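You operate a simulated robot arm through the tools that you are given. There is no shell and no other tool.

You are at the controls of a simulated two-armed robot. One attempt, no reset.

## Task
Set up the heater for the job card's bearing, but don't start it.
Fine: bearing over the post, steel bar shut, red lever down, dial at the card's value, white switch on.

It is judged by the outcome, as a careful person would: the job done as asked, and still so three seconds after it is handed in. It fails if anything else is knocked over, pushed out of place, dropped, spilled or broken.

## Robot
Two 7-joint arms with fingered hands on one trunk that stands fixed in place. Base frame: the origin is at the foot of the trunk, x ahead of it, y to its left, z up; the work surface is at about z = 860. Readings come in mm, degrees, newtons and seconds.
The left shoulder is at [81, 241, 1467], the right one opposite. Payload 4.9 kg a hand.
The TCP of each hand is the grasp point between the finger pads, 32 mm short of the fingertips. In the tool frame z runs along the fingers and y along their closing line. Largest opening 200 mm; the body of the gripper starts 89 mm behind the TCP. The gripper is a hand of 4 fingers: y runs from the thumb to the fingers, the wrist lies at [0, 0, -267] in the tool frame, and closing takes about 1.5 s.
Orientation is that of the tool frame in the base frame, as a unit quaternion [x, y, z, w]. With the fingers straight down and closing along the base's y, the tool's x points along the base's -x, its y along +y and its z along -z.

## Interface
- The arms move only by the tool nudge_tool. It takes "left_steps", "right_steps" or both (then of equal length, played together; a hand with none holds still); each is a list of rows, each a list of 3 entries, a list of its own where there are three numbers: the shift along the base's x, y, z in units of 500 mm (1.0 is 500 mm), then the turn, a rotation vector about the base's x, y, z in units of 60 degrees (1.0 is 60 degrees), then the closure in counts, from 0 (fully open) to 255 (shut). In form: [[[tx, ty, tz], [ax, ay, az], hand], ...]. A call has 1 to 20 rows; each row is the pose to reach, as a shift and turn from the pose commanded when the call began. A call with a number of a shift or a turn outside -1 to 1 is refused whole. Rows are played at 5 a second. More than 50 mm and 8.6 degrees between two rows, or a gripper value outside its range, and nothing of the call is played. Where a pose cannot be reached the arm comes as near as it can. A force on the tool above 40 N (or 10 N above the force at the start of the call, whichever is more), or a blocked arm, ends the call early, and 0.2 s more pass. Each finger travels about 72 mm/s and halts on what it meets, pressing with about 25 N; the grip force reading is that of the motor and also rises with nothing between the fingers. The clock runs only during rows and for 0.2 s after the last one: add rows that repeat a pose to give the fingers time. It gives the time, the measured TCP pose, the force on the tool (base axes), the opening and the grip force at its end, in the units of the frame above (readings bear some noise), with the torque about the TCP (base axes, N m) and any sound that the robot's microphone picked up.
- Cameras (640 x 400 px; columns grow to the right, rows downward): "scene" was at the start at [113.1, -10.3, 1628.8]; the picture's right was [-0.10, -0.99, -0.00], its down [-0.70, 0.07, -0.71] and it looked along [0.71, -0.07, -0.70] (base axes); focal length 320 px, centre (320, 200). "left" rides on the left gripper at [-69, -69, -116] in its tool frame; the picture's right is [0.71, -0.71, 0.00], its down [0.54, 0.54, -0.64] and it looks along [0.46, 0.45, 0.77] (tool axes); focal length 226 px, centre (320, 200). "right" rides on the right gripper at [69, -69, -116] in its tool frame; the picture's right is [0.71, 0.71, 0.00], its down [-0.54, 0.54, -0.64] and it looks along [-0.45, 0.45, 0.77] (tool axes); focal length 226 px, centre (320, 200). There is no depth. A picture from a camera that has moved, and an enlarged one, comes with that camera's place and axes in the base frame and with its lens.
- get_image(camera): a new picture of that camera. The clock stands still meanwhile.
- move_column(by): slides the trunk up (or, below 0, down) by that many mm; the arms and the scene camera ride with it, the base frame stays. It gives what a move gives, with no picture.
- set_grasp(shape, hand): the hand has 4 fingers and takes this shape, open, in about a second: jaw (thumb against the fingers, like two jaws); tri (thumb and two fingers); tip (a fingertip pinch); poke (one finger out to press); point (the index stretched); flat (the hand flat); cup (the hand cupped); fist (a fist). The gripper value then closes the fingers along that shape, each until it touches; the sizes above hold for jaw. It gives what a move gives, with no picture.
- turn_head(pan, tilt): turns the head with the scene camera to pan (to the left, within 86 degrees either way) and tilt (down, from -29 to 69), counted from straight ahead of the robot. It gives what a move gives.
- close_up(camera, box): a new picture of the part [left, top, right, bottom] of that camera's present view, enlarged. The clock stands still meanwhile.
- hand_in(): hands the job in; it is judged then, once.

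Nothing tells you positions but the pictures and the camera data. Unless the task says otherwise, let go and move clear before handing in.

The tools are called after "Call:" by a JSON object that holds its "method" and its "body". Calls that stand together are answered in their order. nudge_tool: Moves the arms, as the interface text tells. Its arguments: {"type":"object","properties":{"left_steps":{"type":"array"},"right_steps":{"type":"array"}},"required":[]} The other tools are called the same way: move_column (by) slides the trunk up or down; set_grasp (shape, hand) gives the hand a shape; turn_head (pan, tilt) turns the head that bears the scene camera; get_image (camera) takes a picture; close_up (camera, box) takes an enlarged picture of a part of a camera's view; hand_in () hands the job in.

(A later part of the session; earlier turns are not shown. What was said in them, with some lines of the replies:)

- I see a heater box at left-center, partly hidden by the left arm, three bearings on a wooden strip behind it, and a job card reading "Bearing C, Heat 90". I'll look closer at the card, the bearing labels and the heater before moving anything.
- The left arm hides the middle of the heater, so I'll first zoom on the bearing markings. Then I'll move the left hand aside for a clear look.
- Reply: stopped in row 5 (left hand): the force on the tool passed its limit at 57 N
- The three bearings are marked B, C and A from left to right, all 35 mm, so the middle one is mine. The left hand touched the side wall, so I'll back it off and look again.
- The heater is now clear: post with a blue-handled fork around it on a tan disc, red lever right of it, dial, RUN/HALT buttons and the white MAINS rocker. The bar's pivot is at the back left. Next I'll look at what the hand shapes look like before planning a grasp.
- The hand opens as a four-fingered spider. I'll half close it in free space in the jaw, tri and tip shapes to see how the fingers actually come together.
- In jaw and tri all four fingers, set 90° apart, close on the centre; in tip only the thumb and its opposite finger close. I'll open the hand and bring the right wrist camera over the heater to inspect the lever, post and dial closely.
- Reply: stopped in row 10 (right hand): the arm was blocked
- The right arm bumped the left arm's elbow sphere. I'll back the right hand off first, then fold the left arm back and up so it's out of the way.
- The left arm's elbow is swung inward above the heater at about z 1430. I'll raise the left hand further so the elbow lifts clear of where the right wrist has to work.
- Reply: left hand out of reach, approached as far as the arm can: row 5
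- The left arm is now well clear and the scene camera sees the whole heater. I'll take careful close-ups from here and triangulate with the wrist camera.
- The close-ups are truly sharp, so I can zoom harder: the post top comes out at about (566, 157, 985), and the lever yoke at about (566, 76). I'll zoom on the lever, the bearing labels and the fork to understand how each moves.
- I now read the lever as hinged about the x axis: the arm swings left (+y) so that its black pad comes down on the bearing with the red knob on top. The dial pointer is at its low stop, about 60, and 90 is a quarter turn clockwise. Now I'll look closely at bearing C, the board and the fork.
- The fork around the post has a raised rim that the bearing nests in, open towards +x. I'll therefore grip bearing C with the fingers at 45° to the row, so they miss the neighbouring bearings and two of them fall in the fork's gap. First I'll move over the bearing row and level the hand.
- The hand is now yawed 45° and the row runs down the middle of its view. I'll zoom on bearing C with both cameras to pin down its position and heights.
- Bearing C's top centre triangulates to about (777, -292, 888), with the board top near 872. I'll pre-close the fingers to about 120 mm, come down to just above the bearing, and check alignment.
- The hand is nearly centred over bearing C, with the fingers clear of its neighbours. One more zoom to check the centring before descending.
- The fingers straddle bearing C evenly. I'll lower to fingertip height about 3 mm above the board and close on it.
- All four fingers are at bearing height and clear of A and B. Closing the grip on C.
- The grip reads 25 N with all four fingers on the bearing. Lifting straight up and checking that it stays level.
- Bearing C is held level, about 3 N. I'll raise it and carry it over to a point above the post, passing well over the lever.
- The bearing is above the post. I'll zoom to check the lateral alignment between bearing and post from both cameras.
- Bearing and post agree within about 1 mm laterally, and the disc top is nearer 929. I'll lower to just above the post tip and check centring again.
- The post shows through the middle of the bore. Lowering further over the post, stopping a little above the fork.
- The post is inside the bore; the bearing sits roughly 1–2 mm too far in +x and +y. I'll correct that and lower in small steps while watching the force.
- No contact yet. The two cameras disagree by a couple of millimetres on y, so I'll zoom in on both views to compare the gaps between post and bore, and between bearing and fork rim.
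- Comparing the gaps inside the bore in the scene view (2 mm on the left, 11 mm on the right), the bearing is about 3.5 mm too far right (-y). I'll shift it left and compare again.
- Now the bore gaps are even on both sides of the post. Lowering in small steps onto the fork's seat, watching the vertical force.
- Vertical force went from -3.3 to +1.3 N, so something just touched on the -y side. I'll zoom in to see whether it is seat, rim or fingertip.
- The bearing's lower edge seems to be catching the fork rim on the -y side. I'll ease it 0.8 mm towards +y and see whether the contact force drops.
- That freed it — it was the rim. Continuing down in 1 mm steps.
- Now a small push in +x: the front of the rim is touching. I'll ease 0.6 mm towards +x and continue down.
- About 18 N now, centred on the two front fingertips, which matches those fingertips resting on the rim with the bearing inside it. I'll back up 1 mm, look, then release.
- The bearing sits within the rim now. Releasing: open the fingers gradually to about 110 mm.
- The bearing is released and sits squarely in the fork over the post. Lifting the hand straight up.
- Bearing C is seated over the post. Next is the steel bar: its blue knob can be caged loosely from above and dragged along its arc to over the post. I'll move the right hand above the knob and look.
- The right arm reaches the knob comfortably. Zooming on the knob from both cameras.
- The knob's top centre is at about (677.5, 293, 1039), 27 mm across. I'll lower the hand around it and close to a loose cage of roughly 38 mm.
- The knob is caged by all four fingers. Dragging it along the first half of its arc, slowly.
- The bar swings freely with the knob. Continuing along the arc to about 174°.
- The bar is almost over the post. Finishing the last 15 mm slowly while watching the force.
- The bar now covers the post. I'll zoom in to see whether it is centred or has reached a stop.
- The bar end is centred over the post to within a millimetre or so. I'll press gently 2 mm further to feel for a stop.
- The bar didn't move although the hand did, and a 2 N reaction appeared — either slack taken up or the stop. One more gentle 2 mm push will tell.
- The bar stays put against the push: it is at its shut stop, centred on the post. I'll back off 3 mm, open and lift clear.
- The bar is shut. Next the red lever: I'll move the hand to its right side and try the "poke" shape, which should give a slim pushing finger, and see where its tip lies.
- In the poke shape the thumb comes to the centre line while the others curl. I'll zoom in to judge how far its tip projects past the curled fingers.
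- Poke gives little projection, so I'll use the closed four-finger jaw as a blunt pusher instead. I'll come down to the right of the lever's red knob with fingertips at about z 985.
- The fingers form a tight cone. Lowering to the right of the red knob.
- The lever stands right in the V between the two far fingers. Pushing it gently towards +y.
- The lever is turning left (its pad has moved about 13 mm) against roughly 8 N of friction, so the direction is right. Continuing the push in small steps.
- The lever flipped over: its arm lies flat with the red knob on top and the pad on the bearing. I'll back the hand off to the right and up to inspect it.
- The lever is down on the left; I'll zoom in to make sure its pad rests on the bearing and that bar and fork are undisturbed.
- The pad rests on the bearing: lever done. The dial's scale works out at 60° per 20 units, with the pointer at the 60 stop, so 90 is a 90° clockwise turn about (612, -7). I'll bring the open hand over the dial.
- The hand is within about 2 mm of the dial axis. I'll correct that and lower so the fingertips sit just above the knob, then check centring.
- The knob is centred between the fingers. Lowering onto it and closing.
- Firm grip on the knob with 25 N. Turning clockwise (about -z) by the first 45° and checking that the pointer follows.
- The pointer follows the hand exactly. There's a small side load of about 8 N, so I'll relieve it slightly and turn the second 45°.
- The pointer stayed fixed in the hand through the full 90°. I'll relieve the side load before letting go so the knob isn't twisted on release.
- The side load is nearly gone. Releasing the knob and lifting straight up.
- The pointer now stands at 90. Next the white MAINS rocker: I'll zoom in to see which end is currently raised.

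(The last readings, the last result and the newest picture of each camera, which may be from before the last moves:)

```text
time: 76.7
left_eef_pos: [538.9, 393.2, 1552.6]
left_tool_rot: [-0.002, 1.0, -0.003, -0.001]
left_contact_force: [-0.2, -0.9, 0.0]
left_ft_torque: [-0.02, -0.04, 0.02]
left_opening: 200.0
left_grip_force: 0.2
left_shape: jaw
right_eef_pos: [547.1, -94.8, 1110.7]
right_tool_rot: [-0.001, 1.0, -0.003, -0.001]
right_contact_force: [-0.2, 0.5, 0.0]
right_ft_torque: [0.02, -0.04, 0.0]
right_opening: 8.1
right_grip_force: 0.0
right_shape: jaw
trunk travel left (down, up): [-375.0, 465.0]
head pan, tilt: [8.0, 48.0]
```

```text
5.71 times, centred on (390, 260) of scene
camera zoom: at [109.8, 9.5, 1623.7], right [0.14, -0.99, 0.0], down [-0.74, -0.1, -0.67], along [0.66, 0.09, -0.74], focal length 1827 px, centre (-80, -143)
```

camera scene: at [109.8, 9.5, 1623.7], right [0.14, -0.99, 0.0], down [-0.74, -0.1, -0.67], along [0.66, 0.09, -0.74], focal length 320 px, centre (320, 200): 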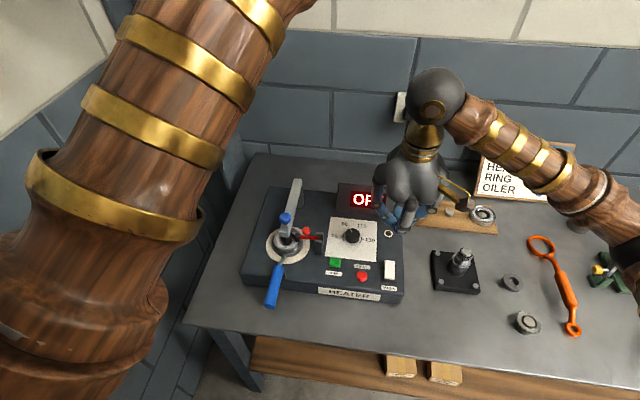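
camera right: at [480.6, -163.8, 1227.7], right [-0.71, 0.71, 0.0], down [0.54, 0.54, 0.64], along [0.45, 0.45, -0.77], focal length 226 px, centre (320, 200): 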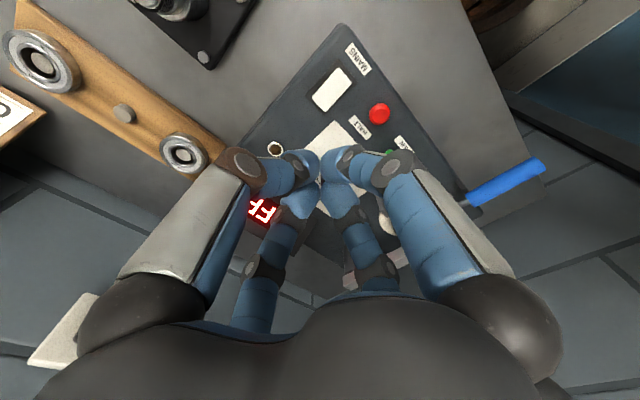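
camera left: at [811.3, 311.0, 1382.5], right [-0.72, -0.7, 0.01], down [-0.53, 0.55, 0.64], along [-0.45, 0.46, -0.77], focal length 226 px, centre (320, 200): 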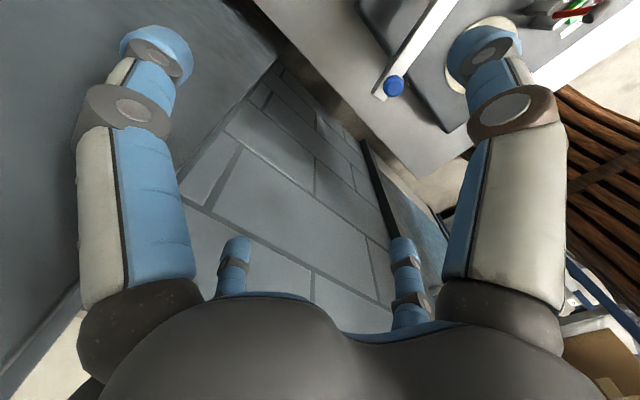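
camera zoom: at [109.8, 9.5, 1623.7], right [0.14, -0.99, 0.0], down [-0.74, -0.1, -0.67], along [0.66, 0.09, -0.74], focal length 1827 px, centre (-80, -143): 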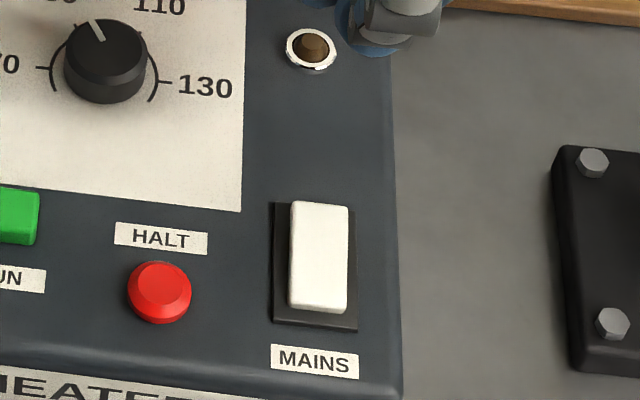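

The rocker's far (+x) end stands about 6 mm proud and its near end is down, so ON means pressing the far end, at about (542, -104). I'll position the closed fingertips above it.

Call:
{"method": "nudge_tool", "body": {"right_steps": [[[-0.004, -0.008, -0.06], [0, 0, 0], 245], [[-0.01, -0.0184, -0.14], [0, 0, 0], 245], [[-0.01, -0.0184, -0.21], [0, 0, 0], 245], [[-0.01, -0.0184, -0.26], [0, 0, 0], 245], [[-0.01, -0.0184, -0.26], [0, 0, 0], 245]]}}

Call:
{"method": "close_up", "body": {"camera": "scene", "box": [350, 210, 430, 290]}}

Call:
{"method": "close_up", "body": {"camera": "right", "box": [240, 60, 400, 220]}}

```text
time: 77.9
left_eef_pos: [540.4, 394.0, 1551.8]
left_tool_rot: [-0.002, 1.0, -0.002, 0.0]
left_contact_force: [-0.2, 0.0, 0.8]
left_ft_torque: [0.01, -0.02, 0.01]
left_opening: 200.2
left_grip_force: 0.1
left_shape: jaw
right_eef_pos: [541.8, -104.8, 979.7]
right_tool_rot: [0.0, 1.0, -0.001, 0.0]
right_contact_force: [0.4, 0.4, -1.4]
right_ft_torque: [0.04, 0.02, 0.02]
right_opening: 7.9
right_grip_force: 0.0
right_shape: jaw
trunk travel left (down, up): [-375.0, 465.0]
head pan, tilt: [8.0, 48.0]
```

```text
5.00 times, centred on (390, 250) of scene
camera zoom: at [109.6, 9.2, 1623.8], right [0.14, -0.99, 0.0], down [-0.74, -0.1, -0.67], along [0.66, 0.09, -0.74], focal length 1599 px, centre (-30, -50)
```

zoom: 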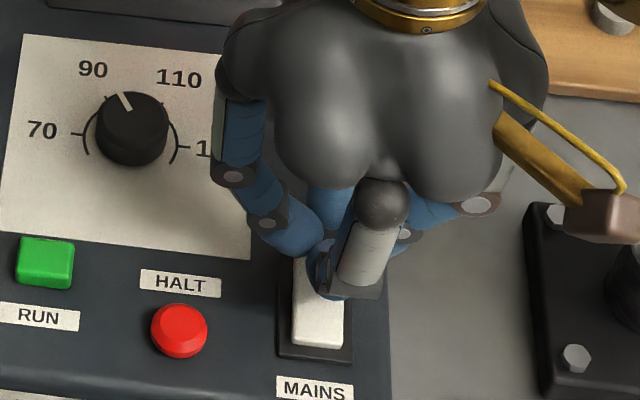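

```text
2.50 times, centred on (320, 140) of right
camera zoom: at [474.8, -172.8, 1097.0], right [-0.71, 0.71, 0.0], down [0.54, 0.54, 0.64], along [0.45, 0.45, -0.77], focal length 565 px, centre (320, 350)
```

zoom: 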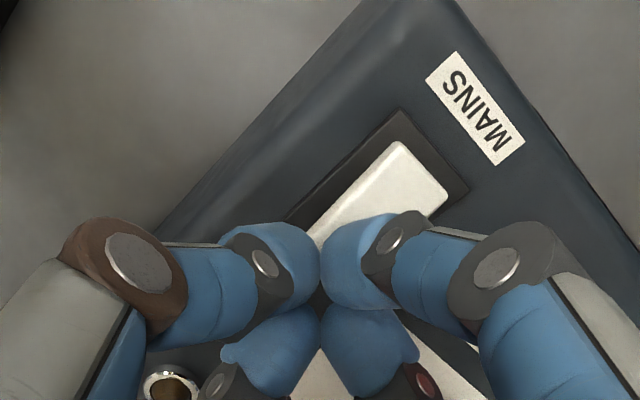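

The front finger's knuckles would hover over the near half of the rocker, so I'll yaw the hand 45° and shift 4 mm further towards the far end before pressing.

Call:
{"method": "nudge_tool", "body": {"right_steps": [[[0.002, 0, 0.01], [0, 0, 0.125], 250], [[0.004, 0, 0.01], [0, 0, 0.25], 250], [[0.006, 0, 0.01], [0, 0, 0.375], 250], [[0.008, 0, 0.01], [0, 0, 0.5], 250], [[0.008, 0, 0.01], [0, 0, 0.625], 250], [[0.008, 0, 0.01], [0, 0, 0.75], 250], [[0.008, 0, 0], [0, 0, 0.75], 250]]}}

Call:
{"method": "close_up", "body": {"camera": "scene", "box": [360, 220, 420, 290]}}

Call:
{"method": "close_up", "body": {"camera": "right", "box": [240, 60, 400, 220]}}

```text
time: 79.5
left_eef_pos: [540.0, 394.0, 1551.9]
left_tool_rot: [-0.002, 1.0, -0.002, -0.001]
left_contact_force: [0.1, 0.3, 0.0]
left_ft_torque: [0.0, 0.04, 0.02]
left_opening: 199.9
left_grip_force: 0.1
left_shape: jaw
right_eef_pos: [546.7, -103.4, 980.9]
right_tool_rot: [-0.383, 0.924, -0.001, 0.0]
right_contact_force: [-0.3, 0.0, 0.4]
right_ft_torque: [0.01, 0.01, 0.03]
right_opening: 4.8
right_grip_force: 0.0
right_shape: jaw
trunk travel left (down, up): [-375.0, 465.0]
head pan, tilt: [8.0, 48.0]
```

```text
5.71 times, centred on (390, 255) of scene
camera zoom: at [109.7, 9.3, 1623.7], right [0.14, -0.99, 0.0], down [-0.74, -0.1, -0.67], along [0.66, 0.09, -0.74], focal length 1827 px, centre (-80, -114)
```

zoom: 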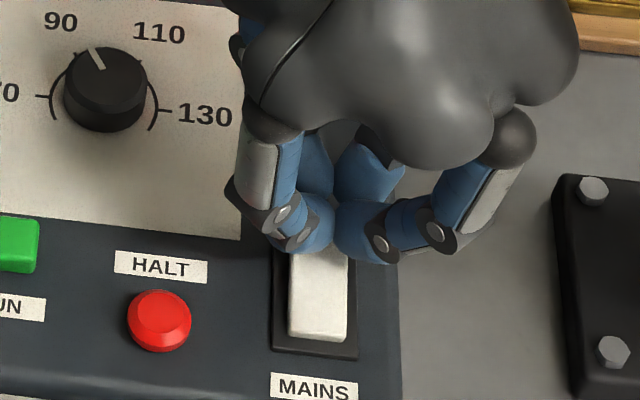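

```text
2.50 times, centred on (320, 140) of right
camera zoom: at [547.6, -201.0, 1098.2], right [-1.0, 0.0, 0.0], down [0.0, 0.77, 0.64], along [0.0, 0.64, -0.77], focal length 565 px, centre (320, 350)
```

zoom: 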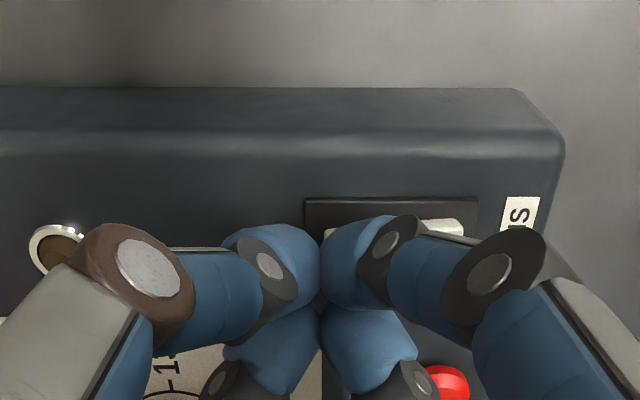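

Centred over the far half of the rocker with clear surroundings. Coming down in small steps and watching force and sound.

Call:
{"method": "nudge_tool", "body": {"right_steps": [[[0, 0, -0.015], [0, 0, 0], 250], [[0, 0, -0.028], [0, 0, 0], 250], [[0, 0, -0.028], [0, 0, 0], 250]]}}

Call:
{"method": "nudge_tool", "body": {"right_steps": [[[0, 0, -0.004], [0, 0, 0], 250], [[0, 0, -0.008], [0, 0, 0], 250], [[0, 0, -0.008], [0, 0, 0], 250]]}}

Call:
{"method": "close_up", "body": {"camera": "scene", "box": [330, 190, 420, 290]}}

```text
time: 80.3
left_eef_pos: [539.6, 392.5, 1551.3]
left_tool_rot: [-0.003, 1.0, -0.003, -0.001]
left_contact_force: [-0.1, -0.4, 0.3]
left_ft_torque: [0.01, -0.02, 0.03]
left_opening: 200.0
left_grip_force: 0.2
left_shape: jaw
right_eef_pos: [547.7, -104.7, 967.4]
right_tool_rot: [-0.382, 0.924, -0.002, 0.0]
right_contact_force: [0.5, 0.6, 0.3]
right_ft_torque: [0.03, 0.0, -0.01]
right_opening: 4.3
right_grip_force: 0.0
right_shape: jaw
trunk travel left (down, up): [-375.0, 465.0]
head pan, tilt: [8.0, 48.0]
```

```text
time: 81.1
left_eef_pos: [539.3, 394.1, 1552.8]
left_tool_rot: [-0.002, 1.0, -0.003, 0.0]
left_contact_force: [0.2, 0.3, -0.3]
left_ft_torque: [0.0, -0.03, 0.01]
left_opening: 199.8
left_grip_force: 0.0
left_shape: jaw
right_eef_pos: [545.4, -104.9, 963.5]
right_tool_rot: [-0.383, 0.924, -0.002, 0.002]
right_contact_force: [0.7, -0.4, 20.8]
right_ft_torque: [0.05, 0.15, 0.07]
right_opening: 4.7
right_grip_force: 0.0
right_shape: jaw
trunk travel left (down, up): [-375.0, 465.0]
head pan, tilt: [8.0, 48.0]
```

```text
4.00 times, centred on (375, 240) of scene
camera zoom: at [107.9, 9.6, 1624.1], right [0.14, -0.99, 0.0], down [-0.74, -0.1, -0.67], along [0.66, 0.09, -0.74], focal length 1279 px, centre (100, 40)
```

zoom: 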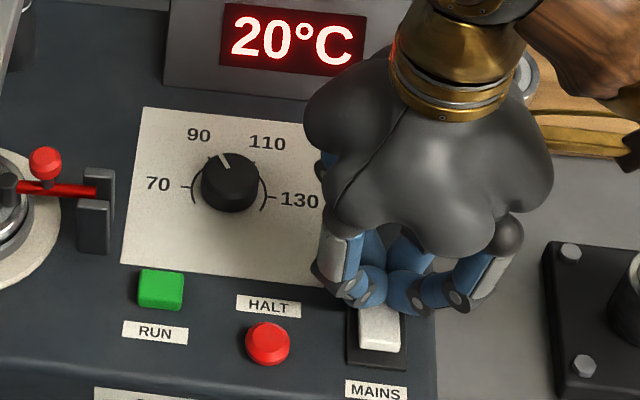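

The display changed from OFF to "20°C": mains is on. Lifting off and checking that it stays on.

Call:
{"method": "nudge_tool", "body": {"right_steps": [[[0, 0, 0.01], [0, 0, 0], 250], [[0, 0, 0.04], [0, 0, 0], 250], [[0, 0, 0.1], [0, 0, 0], 250], [[0, 0, 0.18], [0, 0, 0], 250], [[0, 0, 0.26], [0, 0, 0], 250], [[0, -0.06, 0.3], [0, 0, 0], 250], [[0, -0.14, 0.32], [0, 0, 0], 250], [[0, -0.22, 0.34], [0, 0, 0], 200], [[0, -0.3, 0.36], [0, 0, 0], 150], [[0, -0.36, 0.38], [0, 0, 0], 100]]}}

Call:
{"method": "get_image", "body": {"camera": "scene"}}

Call:
{"method": "close_up", "body": {"camera": "scene", "box": [310, 180, 420, 300]}}

Call:
{"method": "close_up", "body": {"camera": "scene", "box": [240, 170, 345, 310]}}

Call:
{"method": "close_up", "body": {"camera": "scene", "box": [330, 215, 375, 250]}}

```text
time: 83.3
left_eef_pos: [538.4, 392.4, 1552.9]
left_tool_rot: [-0.001, 1.0, -0.002, -0.002]
left_contact_force: [0.4, -0.2, -0.8]
left_ft_torque: [0.03, -0.05, 0.0]
left_opening: 199.8
left_grip_force: 0.2
left_shape: jaw
right_eef_pos: [547.6, -286.8, 1154.3]
right_tool_rot: [-0.383, 0.924, -0.001, 0.0]
right_contact_force: [0.8, -1.3, -0.4]
right_ft_torque: [0.0, -0.06, 0.01]
right_opening: 110.8
right_grip_force: 0.2
right_shape: jaw
trunk travel left (down, up): [-375.0, 465.0]
head pan, tilt: [8.0, 48.0]
```

```text
taken
camera scene: at [108.8, 7.8, 1623.8], right [0.14, -0.99, 0.0], down [-0.74, -0.1, -0.67], along [0.66, 0.09, -0.74], focal length 320 px, centre (320, 200)
```

scene: 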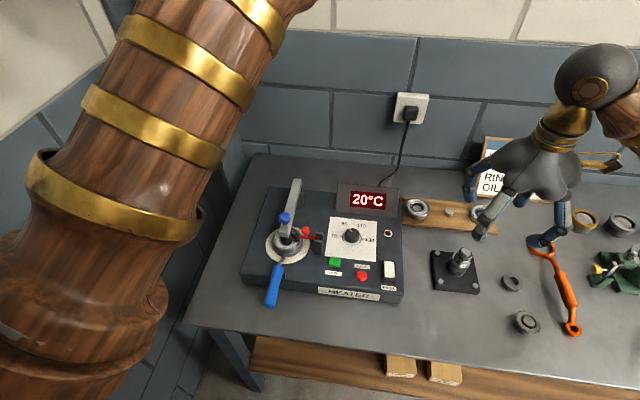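

```text
3.33 times, centred on (365, 240) of scene
camera zoom: at [108.8, 7.8, 1623.8], right [0.14, -0.99, 0.0], down [-0.74, -0.1, -0.67], along [0.66, 0.09, -0.74], focal length 1066 px, centre (170, 67)
```

zoom: 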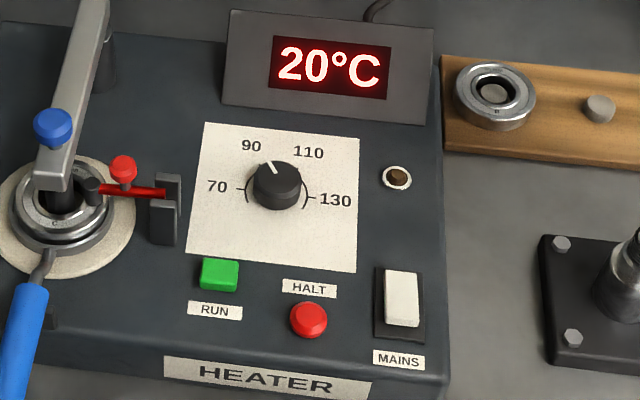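

```text
2.86 times, centred on (292, 240) of scene
camera zoom: at [108.8, 7.8, 1623.8], right [0.14, -0.99, 0.0], down [-0.74, -0.1, -0.67], along [0.66, 0.09, -0.74], focal length 914 px, centre (399, 86)
```

zoom: 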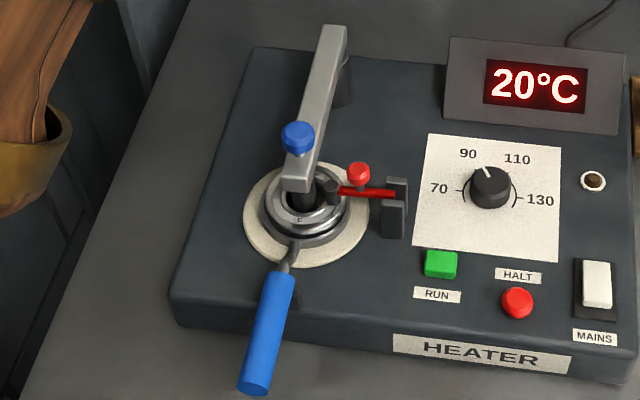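

```text
11.43 times, centred on (352, 232) of scene
camera zoom: at [108.8, 7.8, 1623.8], right [0.14, -0.99, 0.0], down [-0.74, -0.1, -0.67], along [0.66, 0.09, -0.74], focal length 3654 px, centre (-51, -171)
```

zoom: 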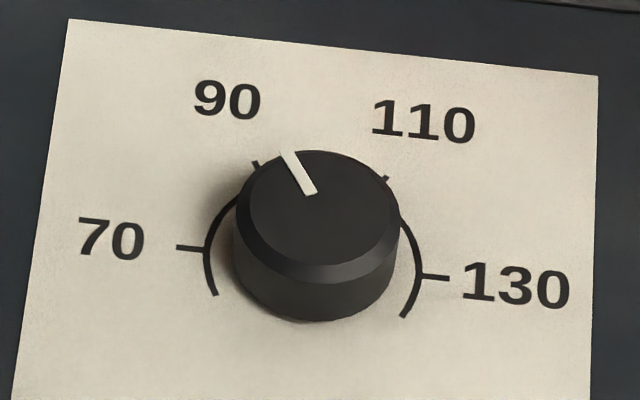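

Display steady at 20 °C (not heating), pointer at 90, lever down, bar shut. I'll compare the fork and the bearing board with the earlier views to confirm nothing else shifted.

Call:
{"method": "close_up", "body": {"camera": "scene", "box": [250, 210, 330, 310]}}

Call:
{"method": "close_up", "body": {"camera": "scene", "box": [265, 200, 325, 260]}}

Call:
{"method": "close_up", "body": {"camera": "scene", "box": [400, 190, 500, 240]}}

Call:
{"method": "get_image", "body": {"camera": "right"}}

```text
4.00 times, centred on (290, 260) of scene
camera zoom: at [108.8, 7.8, 1623.8], right [0.14, -0.99, 0.0], down [-0.74, -0.1, -0.67], along [0.66, 0.09, -0.74], focal length 1279 px, centre (440, -40)
```

zoom: 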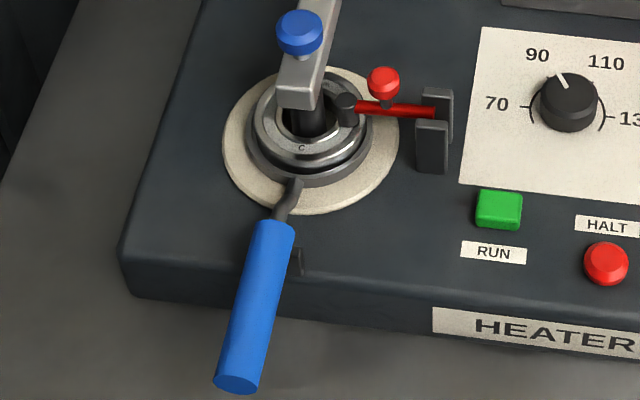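

```text
6.67 times, centred on (295, 230) of scene
camera zoom: at [108.8, 7.8, 1623.8], right [0.14, -0.99, 0.0], down [-0.74, -0.1, -0.67], along [0.66, 0.09, -0.74], focal length 2132 px, centre (487, 0)
```

zoom: 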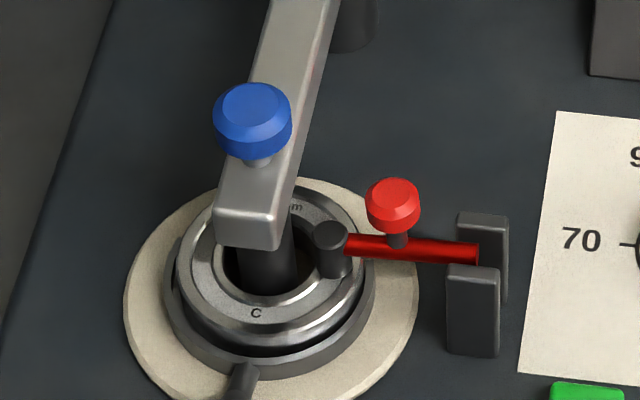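

```text
6.40 times, centred on (450, 215) of scene
camera zoom: at [108.8, 7.8, 1623.8], right [0.14, -0.99, 0.0], down [-0.74, -0.1, -0.67], along [0.66, 0.09, -0.74], focal length 2046 px, centre (-512, 104)
```

zoom: 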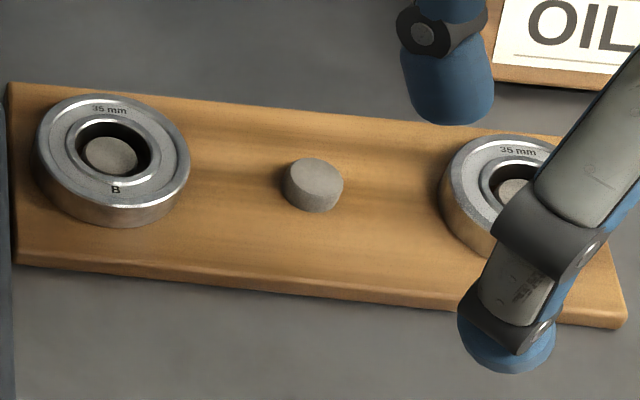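

```text
taken
camera right: at [547.7, -383.0, 1271.1], right [-1.0, 0.0, 0.0], down [0.0, 0.77, 0.64], along [0.0, 0.64, -0.77], focal length 226 px, centre (320, 200)
```

right: 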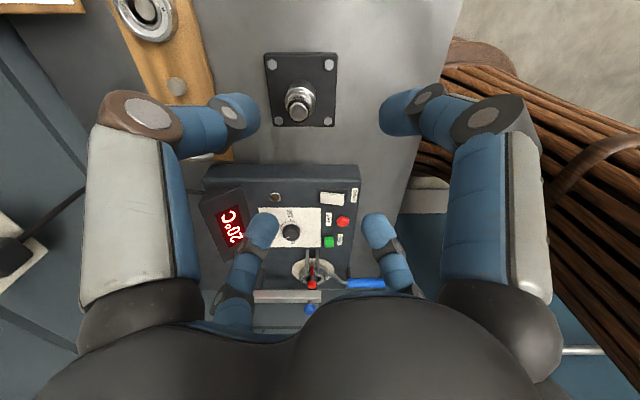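

Everything checks out. Bearing C is over the post in the fork, the steel bar is shut at its stop, and the red lever is down on the bearing. The dial is at 90, and mains is on with the display at a steady 20 °C, so the heater has not been started. The fork, board and other parts haven't moved and both hands are clear, so I'm handing in.

Call:
{"method": "hand_in", "body": {}}

```text
The job is handed in.
```

The heater is set up for the job card's bearing and has not been started. It has been handed in, but no verdict came back.

- **Bearing:** bearing C is over the post, sitting inside the rim of the blue-handled fork.
- **Steel bar:** it is swung shut over the post and against its stop.
- **Red lever:** it is down, with its pad resting on the bearing.
- **Dial:** the pointer is at 90, to within about one unit by my measurement from the camera.
- **White switch:** mains is on, and the display changed from OFF to a steady 20 °C. RUN was not pressed.

I compared the later pictures with the earlier ones. The fork, the bearing board and the heater box look unmoved, and both hands are clear.

Early on, while I was clearing the view, the left hand touched the side wall and the two arms bumped once. Neither contact moved anything on the bench.
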